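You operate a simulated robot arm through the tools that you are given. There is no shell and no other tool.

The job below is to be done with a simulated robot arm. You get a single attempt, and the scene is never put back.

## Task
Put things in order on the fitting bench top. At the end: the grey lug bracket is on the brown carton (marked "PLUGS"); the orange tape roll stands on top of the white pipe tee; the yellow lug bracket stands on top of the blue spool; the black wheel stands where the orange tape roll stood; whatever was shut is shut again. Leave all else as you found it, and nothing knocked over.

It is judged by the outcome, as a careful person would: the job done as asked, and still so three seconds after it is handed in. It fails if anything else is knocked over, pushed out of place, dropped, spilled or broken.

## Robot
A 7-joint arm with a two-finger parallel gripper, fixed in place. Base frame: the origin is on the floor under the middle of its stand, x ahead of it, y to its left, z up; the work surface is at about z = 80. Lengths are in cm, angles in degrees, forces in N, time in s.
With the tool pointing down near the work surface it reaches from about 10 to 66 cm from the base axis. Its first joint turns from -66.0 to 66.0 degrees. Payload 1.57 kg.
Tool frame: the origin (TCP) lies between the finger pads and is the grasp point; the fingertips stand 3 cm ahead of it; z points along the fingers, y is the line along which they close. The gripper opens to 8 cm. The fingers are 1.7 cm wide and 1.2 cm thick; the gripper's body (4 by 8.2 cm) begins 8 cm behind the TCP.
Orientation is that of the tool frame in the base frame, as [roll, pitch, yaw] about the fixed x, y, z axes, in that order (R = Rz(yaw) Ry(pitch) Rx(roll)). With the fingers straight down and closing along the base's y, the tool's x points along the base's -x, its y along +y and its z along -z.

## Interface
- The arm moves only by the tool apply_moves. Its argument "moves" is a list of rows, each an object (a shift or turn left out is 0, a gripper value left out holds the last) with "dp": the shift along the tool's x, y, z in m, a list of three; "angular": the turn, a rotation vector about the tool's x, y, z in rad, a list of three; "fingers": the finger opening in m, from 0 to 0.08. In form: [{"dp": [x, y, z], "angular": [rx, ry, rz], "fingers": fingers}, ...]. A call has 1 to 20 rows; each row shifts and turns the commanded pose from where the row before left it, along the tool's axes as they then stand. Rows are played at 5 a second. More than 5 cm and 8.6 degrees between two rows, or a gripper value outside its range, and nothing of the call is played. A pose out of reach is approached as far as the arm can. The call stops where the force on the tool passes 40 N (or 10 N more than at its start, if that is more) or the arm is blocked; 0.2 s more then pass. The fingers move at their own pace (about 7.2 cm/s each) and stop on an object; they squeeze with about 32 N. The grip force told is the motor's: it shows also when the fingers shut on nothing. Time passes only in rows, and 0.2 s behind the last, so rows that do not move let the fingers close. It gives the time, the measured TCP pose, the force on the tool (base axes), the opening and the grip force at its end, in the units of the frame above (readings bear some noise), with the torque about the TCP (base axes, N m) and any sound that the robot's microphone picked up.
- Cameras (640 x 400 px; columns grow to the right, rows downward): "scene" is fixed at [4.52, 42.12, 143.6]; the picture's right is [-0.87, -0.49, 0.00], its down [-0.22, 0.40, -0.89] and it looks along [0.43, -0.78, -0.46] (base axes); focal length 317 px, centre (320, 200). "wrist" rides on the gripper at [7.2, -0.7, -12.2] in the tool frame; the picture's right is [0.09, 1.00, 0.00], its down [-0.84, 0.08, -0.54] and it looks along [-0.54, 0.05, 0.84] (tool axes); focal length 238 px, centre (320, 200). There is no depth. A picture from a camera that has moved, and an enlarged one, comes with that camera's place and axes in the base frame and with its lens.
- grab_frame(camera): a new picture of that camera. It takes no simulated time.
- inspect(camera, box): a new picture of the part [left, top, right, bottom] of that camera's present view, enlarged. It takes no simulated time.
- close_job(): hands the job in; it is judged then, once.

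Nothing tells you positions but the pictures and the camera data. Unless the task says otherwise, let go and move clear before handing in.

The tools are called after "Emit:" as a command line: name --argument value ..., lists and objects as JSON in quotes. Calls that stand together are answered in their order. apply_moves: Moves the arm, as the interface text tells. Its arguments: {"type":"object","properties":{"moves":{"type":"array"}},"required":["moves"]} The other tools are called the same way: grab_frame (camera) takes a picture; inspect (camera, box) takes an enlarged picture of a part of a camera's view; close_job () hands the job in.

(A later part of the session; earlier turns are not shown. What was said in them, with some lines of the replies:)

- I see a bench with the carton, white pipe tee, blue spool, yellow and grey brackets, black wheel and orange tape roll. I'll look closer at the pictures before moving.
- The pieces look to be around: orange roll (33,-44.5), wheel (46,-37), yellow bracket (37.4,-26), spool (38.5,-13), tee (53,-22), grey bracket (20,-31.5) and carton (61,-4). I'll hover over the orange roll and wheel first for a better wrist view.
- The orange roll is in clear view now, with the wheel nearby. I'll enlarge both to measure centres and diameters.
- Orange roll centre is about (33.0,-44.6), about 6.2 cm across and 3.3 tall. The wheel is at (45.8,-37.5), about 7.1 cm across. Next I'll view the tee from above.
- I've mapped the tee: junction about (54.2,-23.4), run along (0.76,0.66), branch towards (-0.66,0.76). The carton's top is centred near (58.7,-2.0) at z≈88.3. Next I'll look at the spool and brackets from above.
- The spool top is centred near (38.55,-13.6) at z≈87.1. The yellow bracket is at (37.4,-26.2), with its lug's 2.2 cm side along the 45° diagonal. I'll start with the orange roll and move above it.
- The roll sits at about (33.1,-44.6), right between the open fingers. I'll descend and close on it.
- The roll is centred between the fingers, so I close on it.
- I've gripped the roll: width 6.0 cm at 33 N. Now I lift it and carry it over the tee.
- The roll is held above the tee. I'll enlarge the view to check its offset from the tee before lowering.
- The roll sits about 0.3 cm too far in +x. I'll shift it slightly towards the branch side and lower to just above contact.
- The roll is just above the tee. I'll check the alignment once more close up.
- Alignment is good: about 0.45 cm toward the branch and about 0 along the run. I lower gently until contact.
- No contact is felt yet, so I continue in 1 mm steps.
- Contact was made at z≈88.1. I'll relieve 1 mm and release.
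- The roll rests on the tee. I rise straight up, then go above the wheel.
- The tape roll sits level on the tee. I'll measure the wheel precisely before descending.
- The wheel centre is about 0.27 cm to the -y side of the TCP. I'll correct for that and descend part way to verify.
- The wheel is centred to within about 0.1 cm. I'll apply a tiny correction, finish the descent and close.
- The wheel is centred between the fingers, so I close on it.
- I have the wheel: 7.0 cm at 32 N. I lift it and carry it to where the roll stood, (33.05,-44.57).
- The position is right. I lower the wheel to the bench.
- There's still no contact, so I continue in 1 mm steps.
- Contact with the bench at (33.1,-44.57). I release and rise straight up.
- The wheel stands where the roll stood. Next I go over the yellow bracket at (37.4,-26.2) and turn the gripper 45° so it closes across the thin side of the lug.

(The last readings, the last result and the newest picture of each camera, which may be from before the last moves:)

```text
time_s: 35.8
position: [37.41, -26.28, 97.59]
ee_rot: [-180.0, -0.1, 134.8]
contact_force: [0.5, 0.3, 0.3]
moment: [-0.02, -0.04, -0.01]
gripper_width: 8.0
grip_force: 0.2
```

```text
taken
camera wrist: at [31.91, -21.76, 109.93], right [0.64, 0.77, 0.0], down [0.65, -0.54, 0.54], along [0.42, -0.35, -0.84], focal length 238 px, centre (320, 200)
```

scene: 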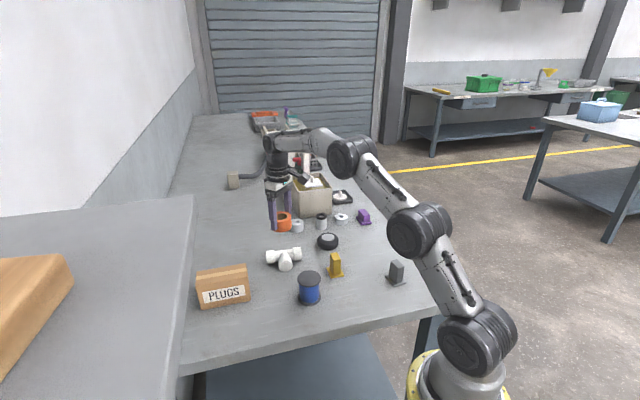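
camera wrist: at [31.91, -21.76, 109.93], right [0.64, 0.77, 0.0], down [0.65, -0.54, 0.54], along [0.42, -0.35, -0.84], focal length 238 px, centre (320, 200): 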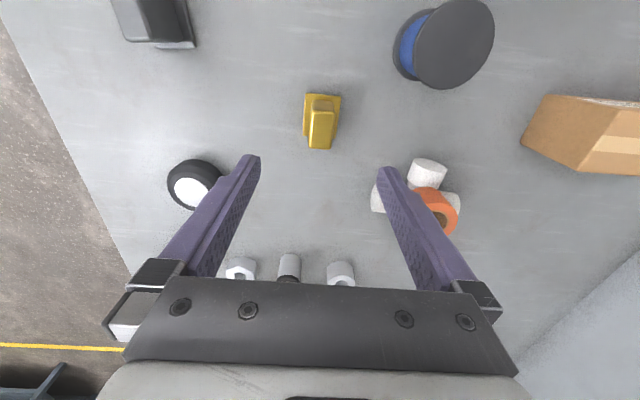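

Emit:
inspect --camera "wrist" --box '[272, 80, 368, 160]'

Emit:
inspect --camera "wrist" --box '[90, 0, 218, 80]'

Emit:
inspect --camera "wrist" --box '[380, 0, 508, 100]'

```text
5.00 times, centred on (320, 120) of wrist
camera zoom: at [31.91, -21.76, 109.93], right [0.64, 0.77, 0.0], down [0.65, -0.54, 0.54], along [0.42, -0.35, -0.84], focal length 1192 px, centre (320, 600)
```

zoom: 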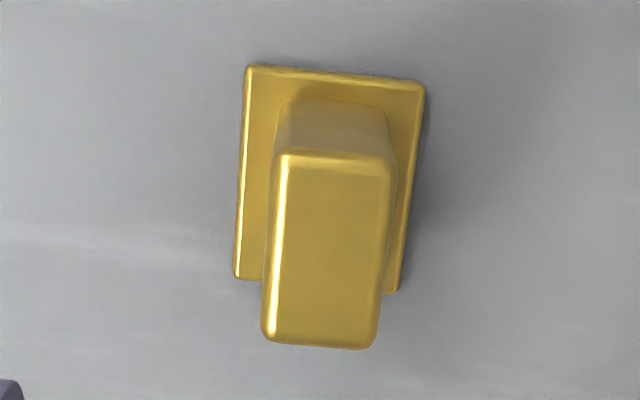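

```text
5.00 times, centred on (154, 40) of wrist
camera zoom: at [31.91, -21.76, 109.93], right [0.64, 0.77, 0.0], down [0.65, -0.54, 0.54], along [0.42, -0.35, -0.84], focal length 1192 px, centre (1150, 1000)
```

zoom: 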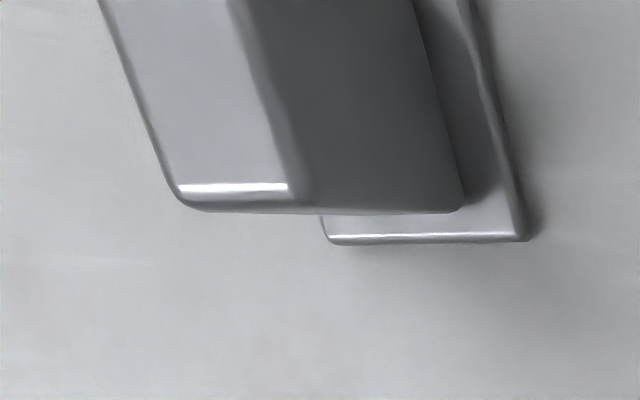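

```text
4.00 times, centred on (444, 50) of wrist
camera zoom: at [31.91, -21.76, 109.93], right [0.64, 0.77, 0.0], down [0.65, -0.54, 0.54], along [0.42, -0.35, -0.84], focal length 953 px, centre (-176, 800)
```

zoom: 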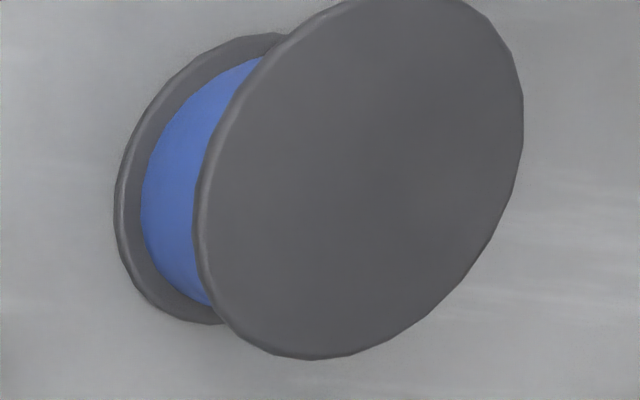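

The lug is aligned with the gripper to within a degree. I'll nudge by about 0.2 cm and descend to grasp it.

Emit:
apply_moves --moves '[{"dp": [0.0015, 0.001, 0.03]}, {"dp": [0, 0, 0.03]}, {"dp": [0, 0, 0.03]}, {"dp": [0, 0, 0.02]}, {"dp": [0, 0, 0.015]}, {"dp": [0, 0, 0.007]}, {"dp": [0, 0, 0]}]'

Emit:
grab_frame --camera "wrist"

Emit:
inspect --camera "scene" --box '[280, 220, 392, 290]'

```text
time_s: 37.4
position: [37.46, -26.31, 84.45]
ee_rot: [-180.0, 0.0, 134.9]
contact_force: [0.0, 1.0, -0.3]
moment: [0.04, 0.01, -0.02]
gripper_width: 8.02
grip_force: 0.1
```

```text
taken
camera wrist: at [31.96, -21.66, 96.73], right [0.64, 0.77, 0.0], down [0.65, -0.54, 0.54], along [0.42, -0.35, -0.84], focal length 238 px, centre (320, 200)
```

wrist: 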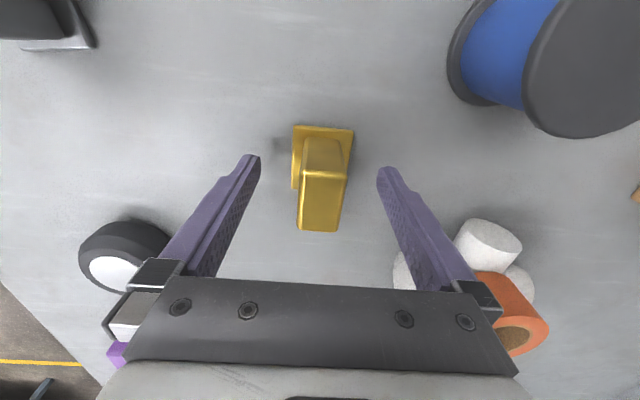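

```text
5.71 times, centred on (336, 255) of scene
camera zoom: at [4.52, 42.12, 143.6], right [-0.87, -0.49, 0.0], down [-0.22, 0.4, -0.89], along [0.43, -0.78, -0.46], focal length 1813 px, centre (229, -114)
```

zoom: 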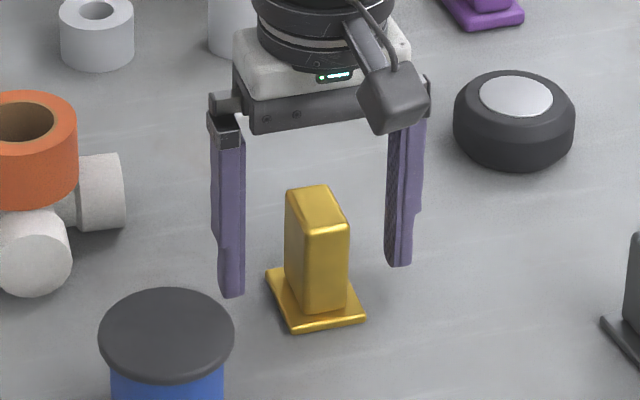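

The lug is centred. I close on it.

Emit:
apply_moves --moves '[{"fingers": 0.05}, {"fingers": 0.01}, {"dp": [0, 0, 0]}, {"dp": [0, 0, 0]}]'

```text
time_s: 38.4
position: [37.53, -26.3, 84.44]
ee_rot: [-180.0, 0.0, 135.0]
contact_force: [-0.3, 0.2, 0.5]
moment: [-0.01, 0.0, -0.01]
gripper_width: 2.45
grip_force: 31.5
```

Gripped at 2.45 cm. I lift it and take it over the blue spool.

Emit:
apply_moves --moves '[{"dp": [0, 0, -0.01]}, {"dp": [0, 0, -0.02]}, {"dp": [0, 0, -0.03]}, {"dp": [0, 0, -0.03]}, {"dp": [0, 0, -0.02]}, {"dp": [0.0081, 0.0097, 0]}, {"dp": [0.0162, 0.0194, 0]}, {"dp": [0.0162, 0.0194, 0]}, {"dp": [0, 0, 0]}]'

Emit:
grab_frame --camera "wrist"

```text
time_s: 40.4
position: [37.84, -19.87, 95.45]
ee_rot: [180.0, 0.0, 135.0]
contact_force: [0.6, -0.6, -1.6]
moment: [0.0, -0.01, 0.03]
gripper_width: 2.44
grip_force: 32.1
```

```text
taken
camera wrist: at [32.33, -15.29, 107.75], right [0.64, 0.77, 0.0], down [0.65, -0.54, 0.54], along [0.42, -0.35, -0.84], focal length 238 px, centre (320, 200)
```

wrist: 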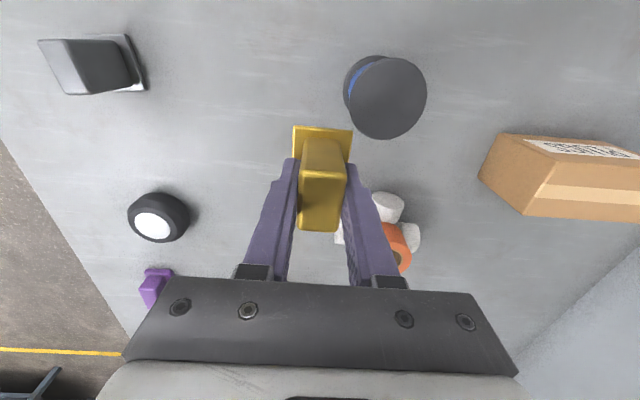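

Emit:
inspect --camera "wrist" --box '[325, 45, 453, 145]'

Emit:
inspect --camera "wrist" --box '[20, 20, 180, 110]'

Emit:
inspect --camera "wrist" --box '[272, 120, 368, 240]'

```text
4.00 times, centred on (389, 95) of wrist
camera zoom: at [32.33, -15.29, 107.75], right [0.64, 0.77, 0.0], down [0.65, -0.54, 0.54], along [0.42, -0.35, -0.84], focal length 953 px, centre (44, 620)
```

zoom: 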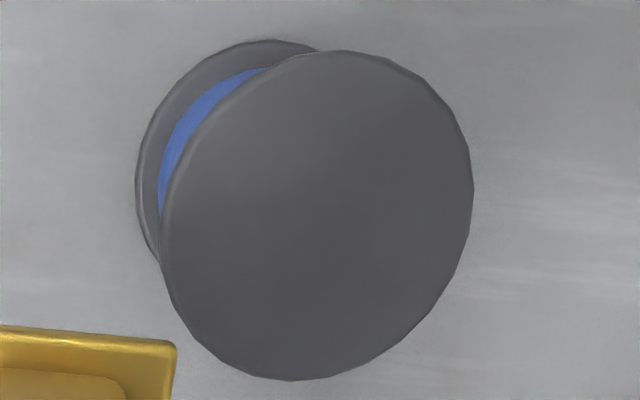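

```text
4.00 times, centred on (100, 65) of wrist
camera zoom: at [32.33, -15.29, 107.75], right [0.64, 0.77, 0.0], down [0.65, -0.54, 0.54], along [0.42, -0.35, -0.84], focal length 953 px, centre (1200, 740)
```

zoom: 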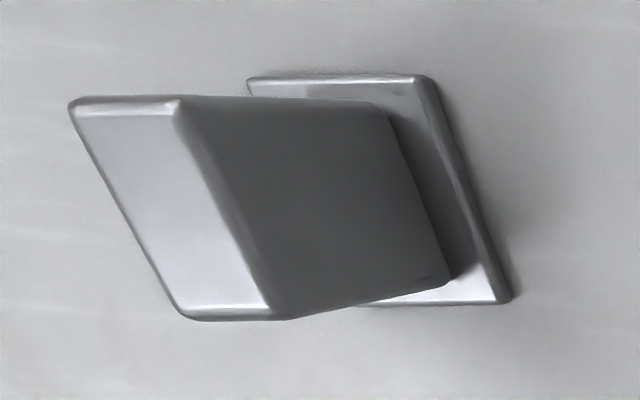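

```text
3.33 times, centred on (320, 180) of wrist
camera zoom: at [32.33, -15.29, 107.75], right [0.64, 0.77, 0.0], down [0.65, -0.54, 0.54], along [0.42, -0.35, -0.84], focal length 794 px, centre (320, 267)
```

zoom: 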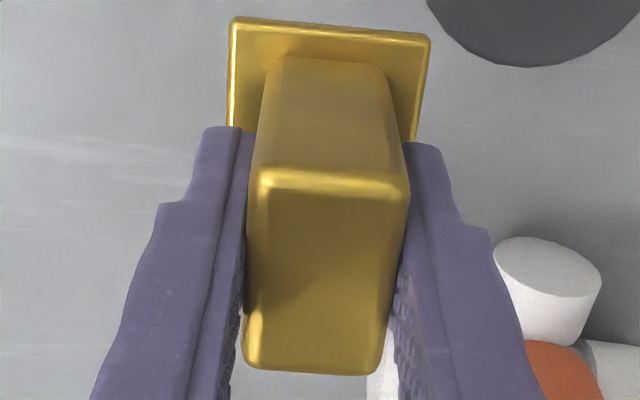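

Spool top in the tool frame is at about (4.2,5.1), and the bracket centre at (0.19,-0.05). I'll move the rest of the way over and check.

Emit:
apply_moves --moves '[{"dp": [0.01, 0.013, 0]}, {"dp": [0.015, 0.019, 0]}, {"dp": [0.015, 0.0185, 0]}, {"dp": [0, 0, 0]}, {"dp": [0, 0, 0]}]'

Emit:
grab_frame --camera "wrist"

Emit:
inspect --camera "wrist" --box '[256, 90, 384, 190]'

Emit:
inspect --camera "scene" --box '[262, 220, 374, 310]'

```text
time_s: 41.6
position: [38.72, -13.41, 95.48]
ee_rot: [179.9, 0.0, 135.1]
contact_force: [-0.6, -0.5, 0.1]
moment: [0.0, 0.04, 0.0]
gripper_width: 2.46
grip_force: 31.5
```

```text
taken
camera wrist: at [33.18, -8.87, 107.67], right [0.64, 0.77, 0.0], down [0.65, -0.54, 0.54], along [0.42, -0.35, -0.84], focal length 238 px, centre (320, 200)
```

wrist: 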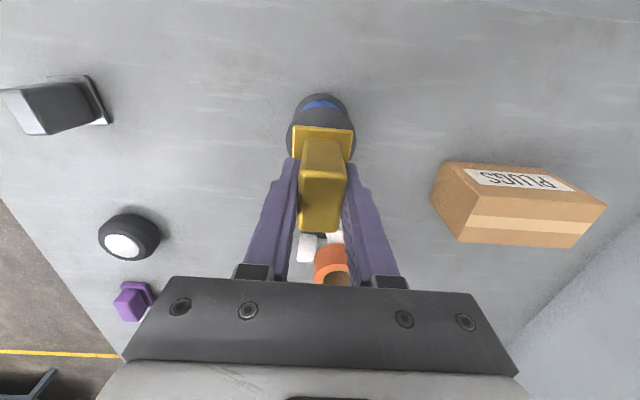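

```text
4.00 times, centred on (320, 140) of wrist
camera zoom: at [33.18, -8.87, 107.67], right [0.64, 0.77, 0.0], down [0.65, -0.54, 0.54], along [0.42, -0.35, -0.84], focal length 953 px, centre (320, 440)
```

zoom: 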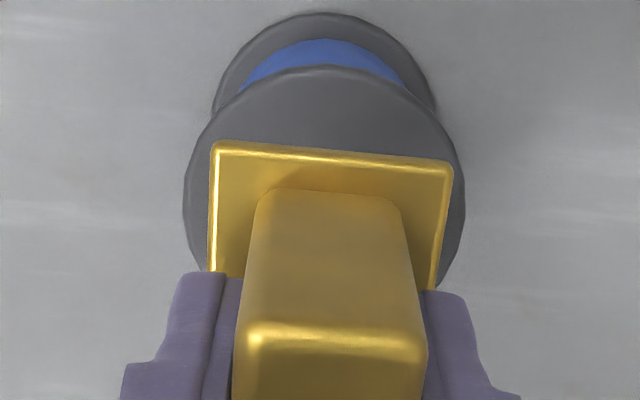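

```text
4.44 times, centred on (318, 265) of scene
camera zoom: at [4.52, 42.12, 143.6], right [-0.87, -0.49, 0.0], down [-0.22, 0.4, -0.89], along [0.43, -0.78, -0.46], focal length 1410 px, centre (329, -89)
```

zoom: 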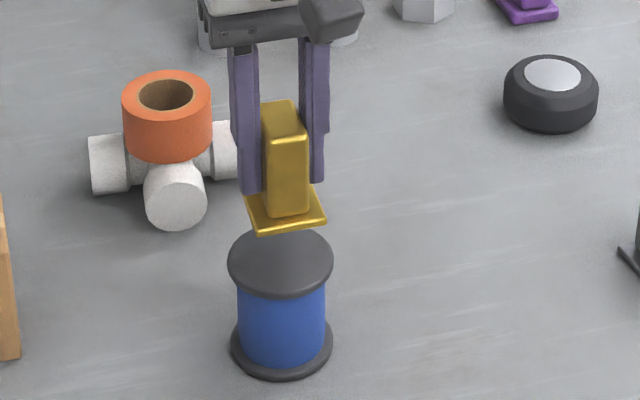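

The bracket is nearly centred over the spool. I'll make a small correction and lower to just above contact.

Emit:
apply_moves --moves '[{"dp": [-0.0017, 0.0007, 0.01]}, {"dp": [0, 0, 0.012]}, {"dp": [0, 0, 0.008]}, {"dp": [0, 0, 0]}, {"dp": [0, 0, 0]}]'

Emit:
inspect --camera "wrist" --box '[256, 90, 384, 190]'

Emit:
inspect --camera "scene" --box '[262, 220, 374, 310]'

```text
time_s: 42.8
position: [38.9, -13.52, 92.47]
ee_rot: [-180.0, 0.1, 135.0]
contact_force: [0.5, 0.4, -1.5]
moment: [0.02, 0.01, 0.03]
gripper_width: 2.44
grip_force: 32.1
```

```text
4.00 times, centred on (320, 140) of wrist
camera zoom: at [33.38, -8.98, 104.78], right [0.64, 0.77, 0.0], down [0.65, -0.54, 0.54], along [0.42, -0.35, -0.84], focal length 953 px, centre (320, 440)
```

zoom: 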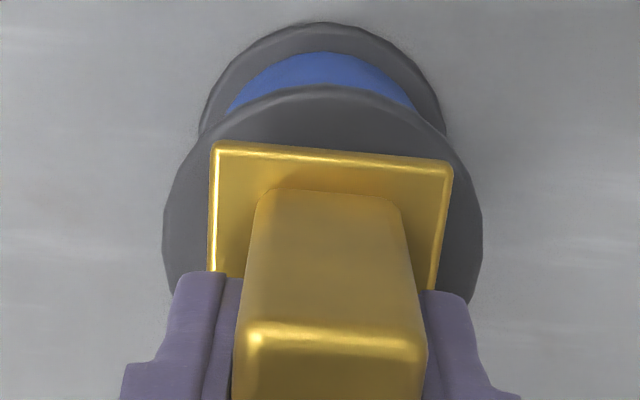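

```text
4.44 times, centred on (318, 265) of scene
camera zoom: at [4.53, 42.12, 143.6], right [-0.87, -0.49, 0.0], down [-0.22, 0.4, -0.89], along [0.43, -0.78, -0.46], focal length 1410 px, centre (329, -89)
```

zoom: 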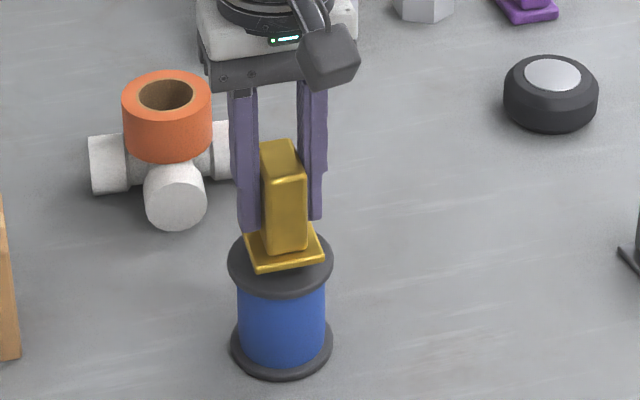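

It's well aligned now. I lower in small steps until contact.

Emit:
apply_moves --moves '[{"dp": [0, 0, 0.004]}, {"dp": [0, 0, 0.002]}, {"dp": [0, 0, 0]}]'

Emit:
apply_moves --moves '[{"dp": [0, 0, 0.001]}, {"dp": [0, 0, 0]}]'

Emit:
apply_moves --moves '[{"dp": [0, 0, 0.001]}, {"dp": [0, 0, 0]}]'

```text
time_s: 43.6
position: [38.87, -13.5, 91.82]
ee_rot: [-180.0, 0.0, 135.0]
contact_force: [0.1, 0.2, -1.2]
moment: [0.04, -0.03, -0.01]
gripper_width: 2.45
grip_force: 31.6
```

```text
time_s: 44.2
position: [38.96, -13.43, 91.81]
ee_rot: [-180.0, 0.1, 135.0]
contact_force: [-0.6, 0.8, -1.7]
moment: [0.03, 0.02, 0.03]
gripper_width: 2.43
grip_force: 32.2
```

```text
time_s: 44.8
position: [39.0, -13.4, 91.73]
ee_rot: [180.0, 0.0, 135.0]
contact_force: [0.1, 0.1, -1.2]
moment: [0.0, 0.01, -0.05]
gripper_width: 2.44
grip_force: 32.2
```

Emit:
apply_moves --moves '[{"dp": [0, 0, 0.001]}, {"dp": [0, 0, 0]}]'

Emit:
apply_moves --moves '[{"dp": [0, 0, 0.001]}, {"dp": [0, 0, 0]}]'

Emit:
inspect --camera "scene" --box '[278, 240, 350, 310]'

```text
time_s: 45.4
position: [38.85, -13.37, 91.42]
ee_rot: [-179.9, 0.0, 135.0]
contact_force: [-0.2, -0.2, -1.2]
moment: [-0.03, -0.01, 0.0]
gripper_width: 2.43
grip_force: 32.2
```

```text
time_s: 46.0
position: [39.07, -13.33, 91.45]
ee_rot: [-180.0, 0.2, 135.0]
contact_force: [-2.4, -0.9, 6.1]
moment: [0.02, 0.16, 0.0]
gripper_width: 2.43
grip_force: 31.6
```

```text
5.71 times, centred on (314, 275) of scene
camera zoom: at [4.51, 42.12, 143.6], right [-0.87, -0.49, 0.0], down [-0.22, 0.4, -0.89], along [0.43, -0.78, -0.46], focal length 1813 px, centre (354, -229)
```

zoom: 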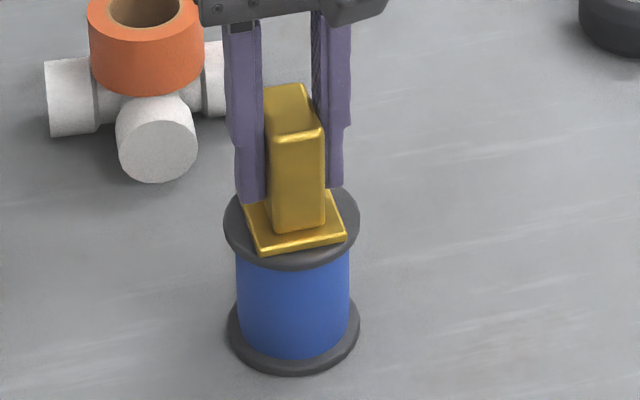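

Contact was felt and the plate sits centred on the flange. I relieve slightly, open and rise.

Emit:
apply_moves --moves '[{"dp": [0, 0, -0.0007]}, {"dp": [0, 0, 0]}, {"fingers": 0.035}, {"fingers": 0.05}, {"dp": [0, 0, 0]}, {"dp": [0, 0, 0]}]'

Emit:
inspect --camera "wrist" --box '[240, 90, 400, 240]'

Emit:
inspect --camera "scene" --box '[278, 240, 350, 310]'

```text
time_s: 47.4
position: [38.94, -13.39, 91.47]
ee_rot: [180.0, 0.0, 134.9]
contact_force: [0.0, -1.3, 0.3]
moment: [0.03, 0.04, -0.04]
gripper_width: 5.0
grip_force: 0.0
```

```text
2.67 times, centred on (320, 165) of wrist
camera zoom: at [33.44, -8.88, 103.76], right [0.64, 0.77, 0.0], down [0.65, -0.54, 0.54], along [0.42, -0.35, -0.84], focal length 636 px, centre (320, 293)
```

zoom: 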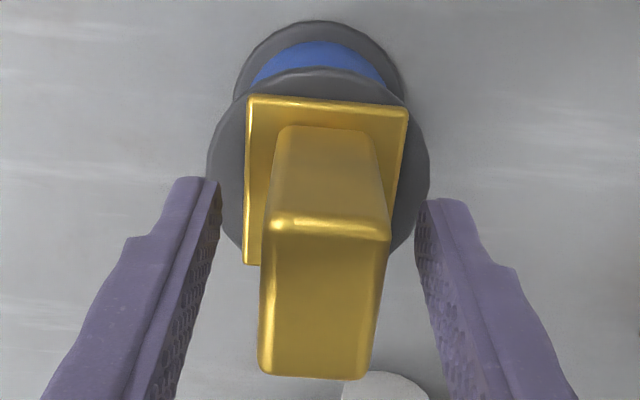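

```text
5.71 times, centred on (314, 275) of scene
camera zoom: at [4.52, 42.12, 143.6], right [-0.87, -0.49, 0.0], down [-0.22, 0.4, -0.89], along [0.43, -0.78, -0.46], focal length 1813 px, centre (354, -229)
```

zoom: 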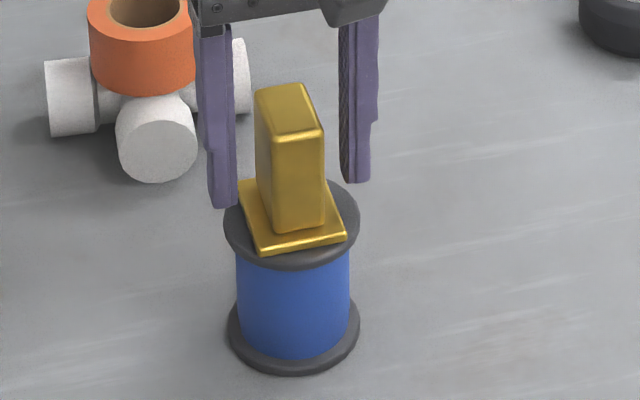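

The yellow bracket stands on the spool. I rise clear and go over the grey bracket at about (20.4,-31.7), turning about 6° to match it.

Emit:
apply_moves --moves '[{"dp": [0, 0, -0.01]}, {"dp": [0, 0, -0.02]}, {"dp": [0, 0, -0.03]}, {"dp": [0, 0, -0.03]}, {"dp": [0, 0, -0.005]}, {"dp": [0, -0.0175, 0]}, {"dp": [0, -0.0347, 0]}, {"dp": [0, -0.0347, 0]}, {"dp": [0, -0.0347, 0]}, {"dp": [0, -0.0347, 0]}, {"dp": [0, -0.0347, 0]}, {"dp": [0, -0.0347, 0]}, {"dp": [0, -0.0347, 0], "fingers": 0.08}, {"angular": [0, 0, -0.105]}, {"dp": [0, 0, 0]}, {"dp": [0, 0, 0]}]'

Emit:
grab_frame --camera "wrist"

Emit:
grab_frame --camera "scene"

```text
time_s: 50.8
position: [20.55, -31.93, 101.08]
ee_rot: [180.0, 0.0, 141.0]
contact_force: [0.7, 1.0, -0.4]
moment: [0.04, 0.0, 0.01]
gripper_width: 8.0
grip_force: 0.1
```

```text
taken
camera wrist: at [14.55, -28.01, 113.35], right [0.55, 0.83, 0.0], down [0.7, -0.47, 0.54], along [0.45, -0.3, -0.84], focal length 238 px, centre (320, 200)
```

wrist: 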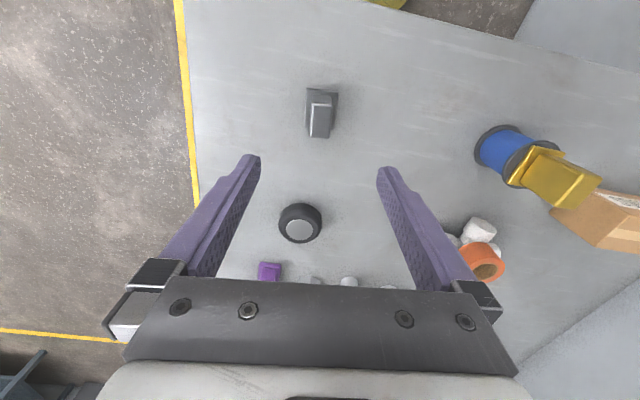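

```text
taken
```

scene: 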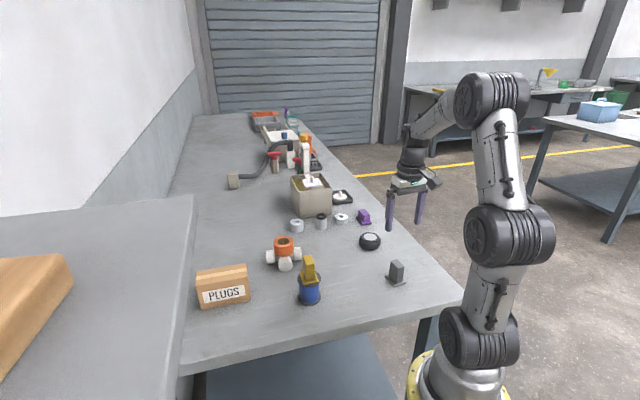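

Emit:
inspect --camera "wrist" --box '[272, 72, 368, 152]'

Emit:
inspect --camera "scene" --box '[190, 220, 430, 320]'

```text
5.00 times, centred on (320, 112) of wrist
camera zoom: at [14.55, -28.01, 113.35], right [0.55, 0.83, 0.0], down [0.7, -0.47, 0.54], along [0.45, -0.3, -0.84], focal length 1192 px, centre (320, 640)
```

zoom: 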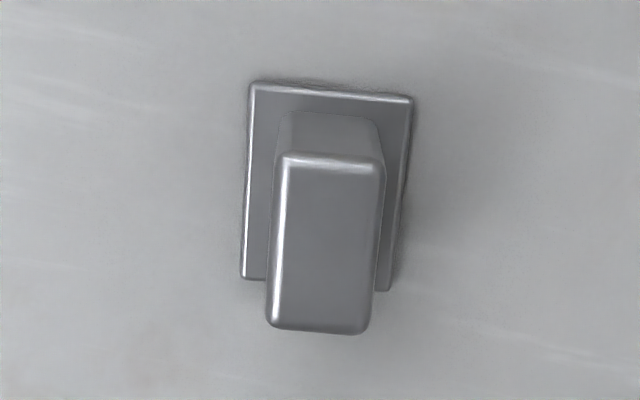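

```text
2.67 times, centred on (310, 270) of scene
camera zoom: at [4.52, 42.12, 143.6], right [-0.87, -0.49, 0.0], down [-0.22, 0.4, -0.89], along [0.43, -0.78, -0.46], focal length 846 px, centre (347, 13)
```

zoom: 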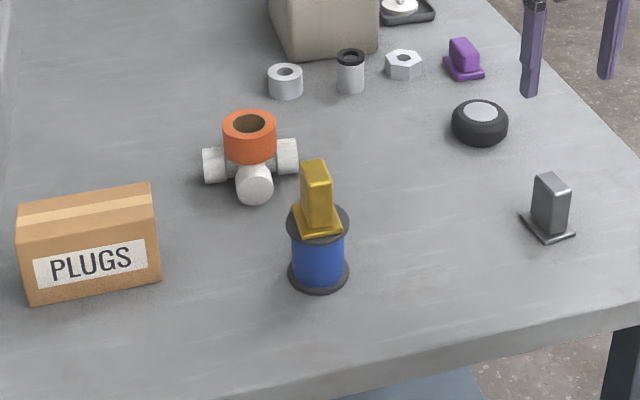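

The grey bracket is aligned with the gripper. I descend over it.

Emit:
apply_moves --moves '[{"dp": [0.0019, 0.0003, 0.03]}, {"dp": [0, 0, 0.035]}, {"dp": [0, 0, 0.035]}, {"dp": [0, 0, 0.03]}, {"dp": [0, 0, 0.02]}, {"dp": [0, 0, 0.012]}, {"dp": [0, 0, 0.004]}, {"dp": [0, 0, 0]}]'

Emit:
grab_frame --camera "wrist"

Emit:
inspect --camera "scene" --box '[340, 220, 452, 300]'

```text
time_s: 52.6
position: [20.52, -31.69, 84.44]
ee_rot: [-180.0, 0.0, 141.0]
contact_force: [-0.4, -0.5, 0.4]
moment: [-0.04, -0.02, 0.01]
gripper_width: 7.97
grip_force: 0.0
```

```text
taken
camera wrist: at [14.48, -27.78, 96.67], right [0.56, 0.83, 0.0], down [0.7, -0.47, 0.54], along [0.45, -0.3, -0.84], focal length 238 px, centre (320, 200)
```

wrist: 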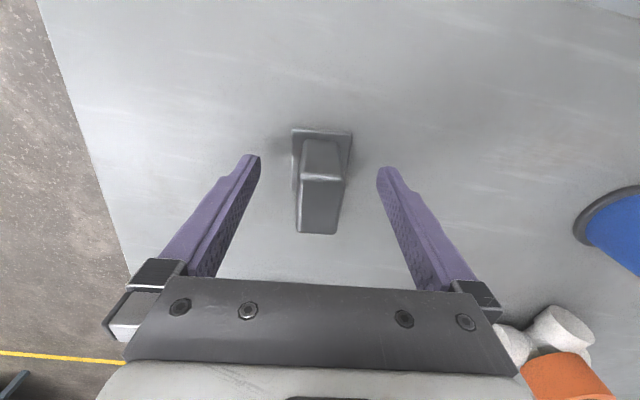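

```text
5.00 times, centred on (396, 260) of scene
camera zoom: at [4.52, 42.12, 143.6], right [-0.87, -0.49, 0.0], down [-0.22, 0.4, -0.89], along [0.43, -0.78, -0.46], focal length 1586 px, centre (-60, -100)
```

zoom: 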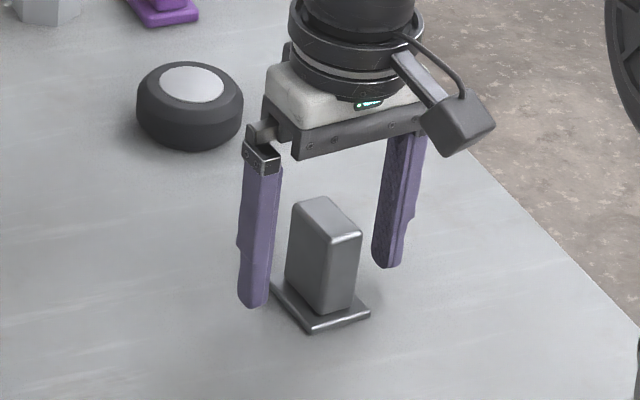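

The lug is centred. I close on it, then lift.

Emit:
apply_moves --moves '[{"fingers": 0.05}, {"fingers": 0.01}, {"dp": [0, 0, 0]}, {"dp": [0, 0, 0]}]'

Emit:
apply_moves --moves '[{"dp": [0, 0, -0.01]}, {"dp": [0, 0, -0.02]}, {"dp": [0, 0, -0.03]}, {"dp": [0, 0, -0.035]}, {"dp": [0, 0, -0.035]}, {"dp": [0, 0, -0.03]}, {"dp": [0, 0, 0]}]'

Emit:
grab_frame --camera "wrist"

```text
time_s: 53.6
position: [20.55, -31.72, 84.4]
ee_rot: [-179.9, 0.0, 141.0]
contact_force: [-0.1, -0.3, 1.2]
moment: [-0.01, -0.02, -0.01]
gripper_width: 2.45
grip_force: 32.0
```

```text
time_s: 55.2
position: [20.35, -31.86, 100.54]
ee_rot: [-179.9, 0.0, 141.0]
contact_force: [0.4, 0.1, -1.4]
moment: [0.01, 0.0, 0.02]
gripper_width: 2.45
grip_force: 32.0
```

```text
taken
camera wrist: at [14.36, -28.01, 112.82], right [0.56, 0.83, 0.0], down [0.7, -0.47, 0.54], along [0.45, -0.3, -0.84], focal length 238 px, centre (320, 200)
```

wrist: 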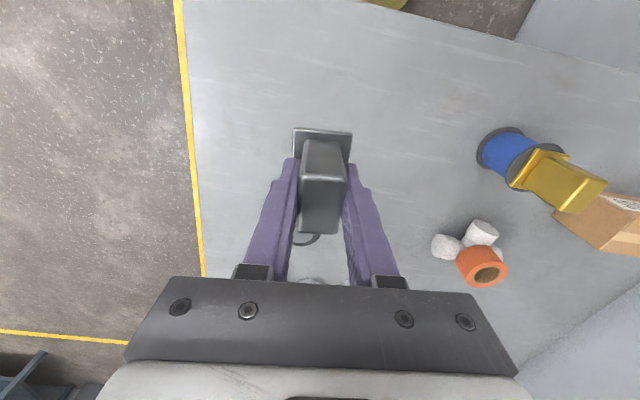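

I'm holding the grey bracket. I raise a bit more to clear the yellow one, then go toward the carton, turning the wrist part way along the route.

Emit:
apply_moves --moves '[{"dp": [0, 0, -0.015]}, {"dp": [0, 0, -0.015]}, {"dp": [-0.007, 0.0147, 0]}, {"dp": [-0.0141, 0.0294, 0]}, {"dp": [-0.0141, 0.0294, 0]}, {"dp": [-0.0141, 0.0294, 0]}, {"dp": [-0.0141, 0.0294, 0]}, {"dp": [-0.0141, 0.0294, 0]}, {"dp": [-0.0141, 0.0294, 0]}, {"dp": [-0.007, 0.0147, 0]}, {"angular": [0, 0, -0.1222]}, {"angular": [0, 0, -0.1222]}, {"angular": [0, 0, -0.1222]}, {"angular": [0, 0, -0.1222]}, {"angular": [0, 0, -0.1222]}, {"angular": [0, 0, -0.1222]}, {"dp": [0, 0, 0]}]'

Emit:
grab_frame --camera "wrist"

Emit:
grab_frame --camera "scene"

```text
time_s: 58.8
position: [40.97, -21.97, 103.39]
ee_rot: [-180.0, 0.0, -176.7]
contact_force: [0.3, 0.2, -1.1]
moment: [0.02, 0.01, 0.02]
gripper_width: 2.46
grip_force: 31.8
```

```text
taken
camera wrist: at [33.86, -23.09, 115.62], right [-0.15, 0.99, 0.0], down [0.83, 0.12, 0.54], along [0.54, 0.08, -0.84], focal length 238 px, centre (320, 200)
```

wrist: 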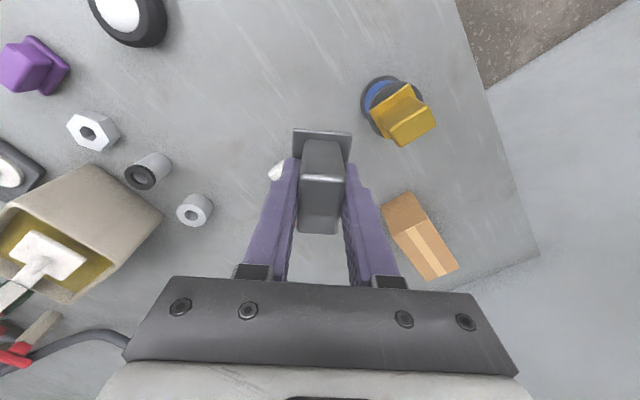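

```text
taken
```

scene: 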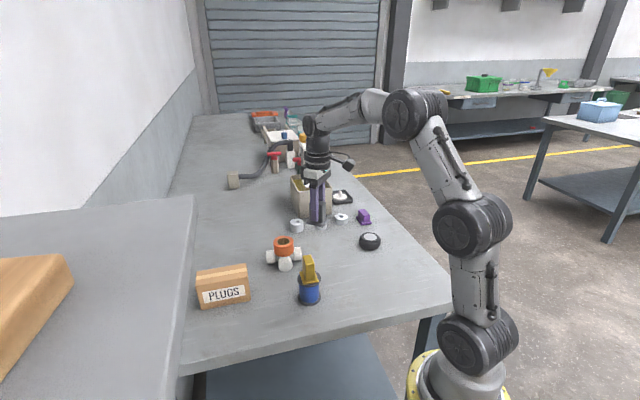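

All is fine so far. I continue to above the carton and turn the remaining 42°.

Emit:
apply_moves --moves '[{"dp": [-0.0117, 0.0119, 0]}, {"dp": [-0.0234, 0.0238, 0]}, {"dp": [-0.0234, 0.0238, 0]}, {"dp": [-0.0234, 0.0238, 0]}, {"dp": [-0.0234, 0.0238, 0]}, {"dp": [-0.0234, 0.0238, 0]}, {"dp": [-0.0234, 0.0238, 0]}, {"dp": [-0.0234, 0.0238, 0]}, {"dp": [-0.0117, 0.0119, 0]}, {"angular": [0, 0, -0.121]}, {"angular": [0, 0, -0.121]}, {"angular": [0, 0, -0.121]}, {"angular": [0, 0, -0.121]}, {"angular": [0, 0, -0.121]}, {"angular": [0, 0, -0.121]}, {"dp": [0, 0, 0]}, {"dp": [0, 0, 0]}]'

Emit:
grab_frame --camera "wrist"

Emit:
grab_frame --camera "scene"

```text
time_s: 62.4
position: [58.72, -1.94, 103.42]
ee_rot: [179.9, 0.0, -135.5]
contact_force: [0.6, 0.3, -0.5]
moment: [0.0, 0.0, 0.04]
gripper_width: 2.46
grip_force: 32.0
```

```text
taken
camera wrist: at [54.07, -7.56, 115.67], right [-0.76, 0.64, 0.0], down [0.54, 0.64, 0.54], along [0.35, 0.41, -0.84], focal length 238 px, centre (320, 200)
```

wrist: 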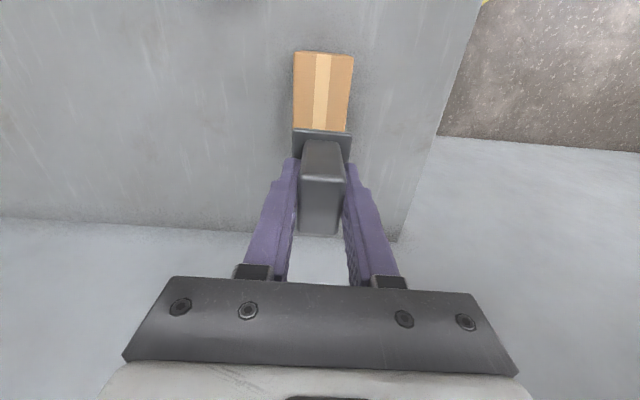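

```text
taken
```

scene: 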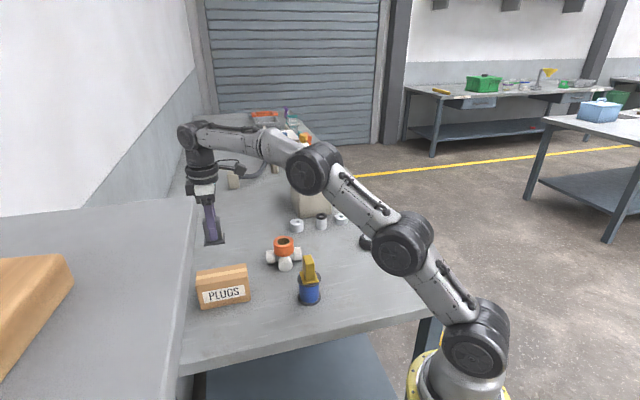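

The carton is directly ahead and aligned with the gripper. I'll zoom to compute the offset.

Emit:
inspect --camera "wrist" --box '[256, 40, 384, 140]'

Emit:
inspect --camera "scene" --box '[170, 200, 298, 320]'

```text
4.00 times, centred on (320, 90) of wrist
camera zoom: at [54.07, -7.56, 115.67], right [-0.76, 0.64, 0.0], down [0.54, 0.64, 0.54], along [0.35, 0.41, -0.84], focal length 953 px, centre (320, 640)
```

zoom: 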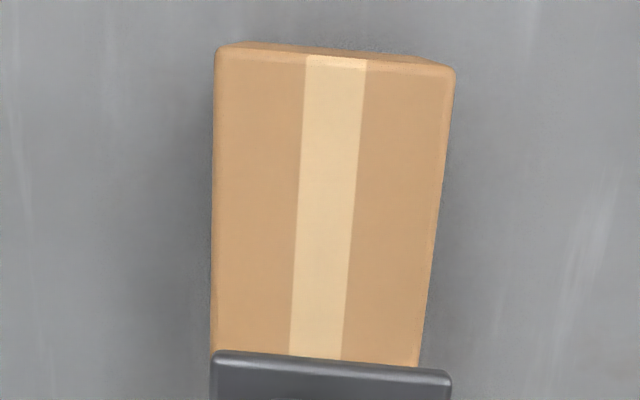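

```text
3.33 times, centred on (234, 260) of scene
camera zoom: at [4.53, 42.12, 143.6], right [-0.87, -0.49, 0.0], down [-0.22, 0.4, -0.89], along [0.43, -0.78, -0.46], focal length 1058 px, centre (607, 0)
```

zoom: 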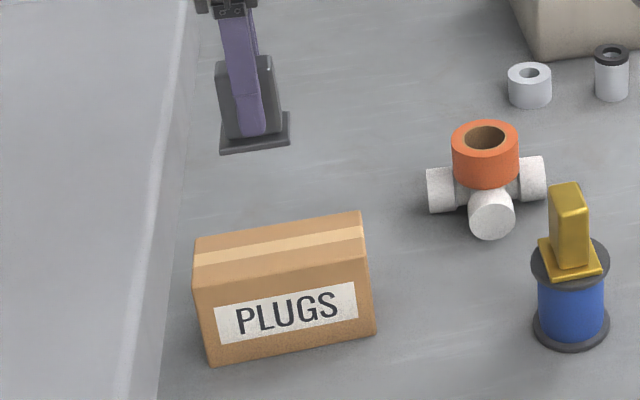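

The carton's centre is at about tool (0.07,-0.13). I'll shift slightly and descend to just above its top.

Emit:
apply_moves --moves '[{"dp": [-0.0012, -0.0008, 0.02]}, {"dp": [0, 0, 0.025]}, {"dp": [0, 0, 0.02]}, {"dp": [0, 0, 0.015]}, {"dp": [0, 0, 0.01]}, {"dp": [0, 0, 0.004]}, {"dp": [0, 0, 0]}, {"dp": [0, 0, 0]}]'

Emit:
grab_frame --camera "wrist"

Emit:
inspect --camera "scene" --box '[170, 220, 282, 320]'

```text
time_s: 64.2
position: [58.86, -2.09, 94.06]
ee_rot: [180.0, -0.1, -135.3]
contact_force: [-0.2, 0.4, -1.8]
moment: [0.02, 0.0, -0.05]
gripper_width: 2.45
grip_force: 31.9
```

```text
taken
camera wrist: at [54.16, -7.6, 106.3], right [-0.76, 0.64, 0.0], down [0.54, 0.64, 0.54], along [0.35, 0.41, -0.84], focal length 238 px, centre (320, 200)
```

wrist: 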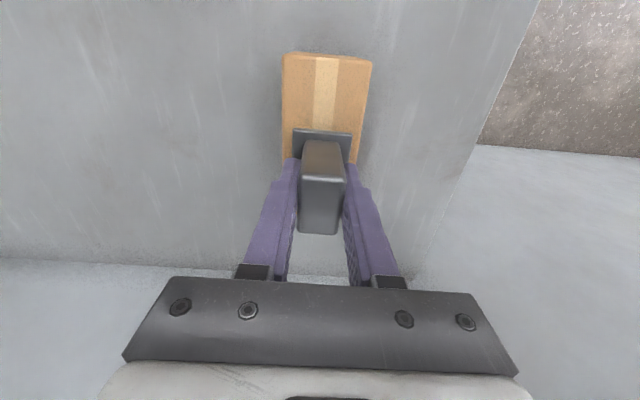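

```text
4.00 times, centred on (226, 270) of scene
camera zoom: at [4.53, 42.12, 143.6], right [-0.87, -0.49, 0.0], down [-0.22, 0.4, -0.89], along [0.43, -0.78, -0.46], focal length 1269 px, centre (696, -80)
```

zoom: 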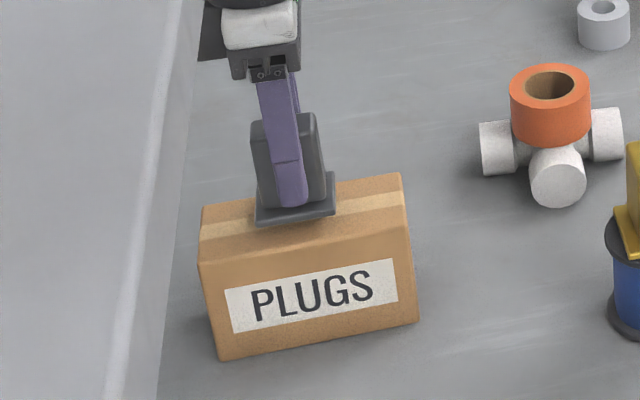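

It looks centred. I lower gently to contact.

Emit:
apply_moves --moves '[{"dp": [0, 0, 0.005]}, {"dp": [0, 0, 0.003]}, {"dp": [0, 0, 0.002]}, {"dp": [0, 0, 0]}]'

Emit:
apply_moves --moves '[{"dp": [0, 0, 0.001]}, {"dp": [0, 0, 0]}]'

Emit:
apply_moves --moves '[{"dp": [0, 0, 0.001]}, {"dp": [0, 0, 0]}]'

```text
time_s: 65.2
position: [58.78, -2.0, 93.01]
ee_rot: [179.9, 0.0, -135.4]
contact_force: [-0.7, 0.8, -1.3]
moment: [0.03, 0.03, -0.02]
gripper_width: 2.47
grip_force: 32.3
```

```text
time_s: 65.8
position: [58.86, -1.95, 92.84]
ee_rot: [-179.9, 0.1, -135.4]
contact_force: [-0.1, -0.5, 2.9]
moment: [0.04, 0.04, 0.02]
gripper_width: 2.46
grip_force: 32.4
```

```text
time_s: 66.4
position: [58.79, -1.84, 92.96]
ee_rot: [-179.9, 0.0, -135.4]
contact_force: [-2.8, 0.5, 8.9]
moment: [0.06, 0.19, -0.04]
gripper_width: 2.45
grip_force: 32.0
```

Contact at z≈92.9. I'll relieve slightly, release and check.

Emit:
apply_moves --moves '[{"dp": [0, 0, -0.0012]}, {"dp": [0, 0, 0]}, {"fingers": 0.035}, {"fingers": 0.05}, {"dp": [0, 0, 0]}, {"dp": [0, 0, 0]}]'

Emit:
inspect --camera "scene" --box '[170, 220, 282, 320]'

Emit:
grab_frame --camera "wrist"

```text
time_s: 67.8
position: [58.89, -1.88, 93.0]
ee_rot: [180.0, -0.1, -135.4]
contact_force: [-0.1, 0.4, -0.2]
moment: [0.0, -0.04, 0.0]
gripper_width: 5.0
grip_force: 0.2
```

```text
4.00 times, centred on (226, 270) of scene
camera zoom: at [4.52, 42.12, 143.6], right [-0.87, -0.49, 0.0], down [-0.22, 0.4, -0.89], along [0.43, -0.78, -0.46], focal length 1269 px, centre (696, -80)
```

zoom: 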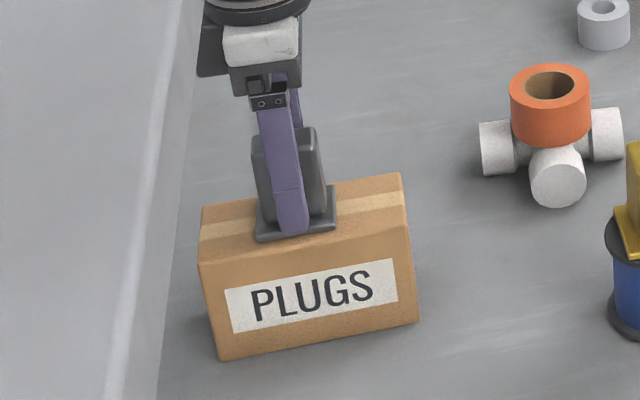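

```text
taken
camera wrist: at [54.19, -7.5, 105.2], right [-0.76, 0.64, 0.0], down [0.54, 0.64, 0.54], along [0.35, 0.41, -0.84], focal length 238 px, centre (320, 200)
```

wrist: 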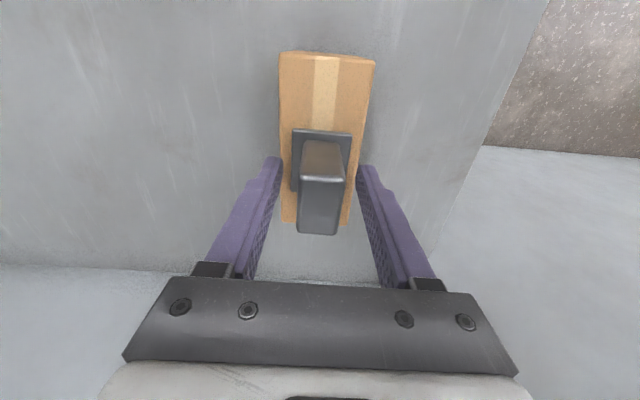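

The bracket stands on the carton. I rise straight up and clear, then check the whole bench.

Emit:
apply_moves --moves '[{"dp": [0, 0, -0.01]}, {"dp": [0, 0, -0.02]}, {"dp": [0, 0, -0.03]}, {"dp": [0, 0, -0.03]}, {"dp": [0, 0, -0.03]}, {"dp": [0.03, 0, -0.01]}, {"dp": [0.03, 0, -0.01]}, {"dp": [0.03, 0, 0]}, {"dp": [0.03, 0, 0]}, {"dp": [0.03, 0, 0]}, {"dp": [0, 0, 0]}, {"dp": [0, 0, 0]}]'

Emit:
grab_frame --camera "scene"

Emit:
inspect --camera "scene" --box '[180, 200, 420, 350]'

Emit:
grab_frame --camera "wrist"

```text
time_s: 70.4
position: [48.0, -12.46, 106.86]
ee_rot: [179.9, 0.1, -135.4]
contact_force: [-1.2, -0.5, -0.8]
moment: [0.0, 0.01, 0.05]
gripper_width: 4.98
grip_force: 0.0
```

```text
taken
```

scene: 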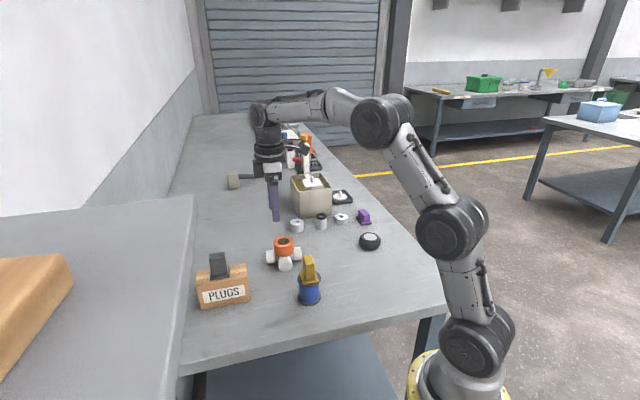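

```text
2.67 times, centred on (300, 275) of scene
camera zoom: at [4.52, 42.12, 143.6], right [-0.87, -0.49, 0.0], down [-0.22, 0.4, -0.89], along [0.43, -0.78, -0.46], focal length 846 px, centre (373, 0)
```

zoom: 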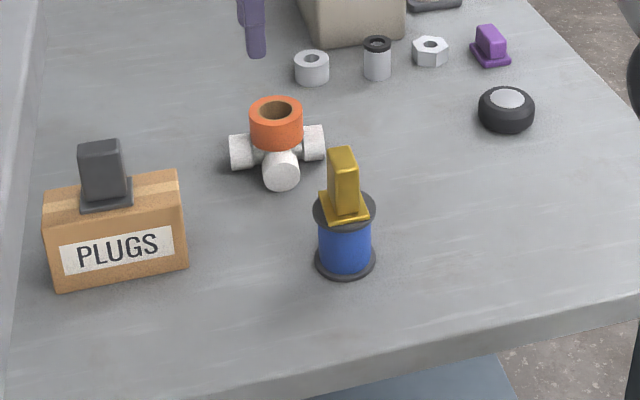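

```text
taken
camera wrist: at [43.42, -18.06, 119.21], right [-0.76, 0.64, 0.0], down [0.54, 0.64, 0.54], along [0.35, 0.41, -0.84], focal length 238 px, centre (320, 200)
```

wrist: 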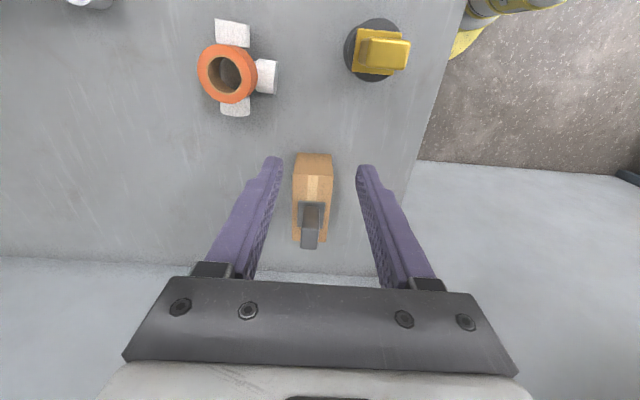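

All four moves are done. The grey bracket is on the carton, the tape roll on the tee, the yellow bracket on the spool and the wheel where the roll stood. The carton, tee, spool and other bench items appear where they began, nothing was opened, and the arm is clear, so I hand in.

Emit:
close_job

```text
The job is handed in.
```

The job is finished and handed in. All four pieces are where you asked, as far as the last pictures show:

- **Grey lug bracket:** it stands near the middle of the "PLUGS" carton's top.
- **Orange tape roll:** it rests level on top of the white pipe tee.
- **Yellow lug bracket:** it stands on the blue spool's top, nearly centred.
- **Black wheel:** it sits where the tape roll stood, to within a few millimetres by my measurements.

I opened nothing, so there was nothing to shut again. The carton, tee, spool and the other nearby bench items appear where they began, and nothing was knocked over. I let go of everything and moved the arm clear before handing in.
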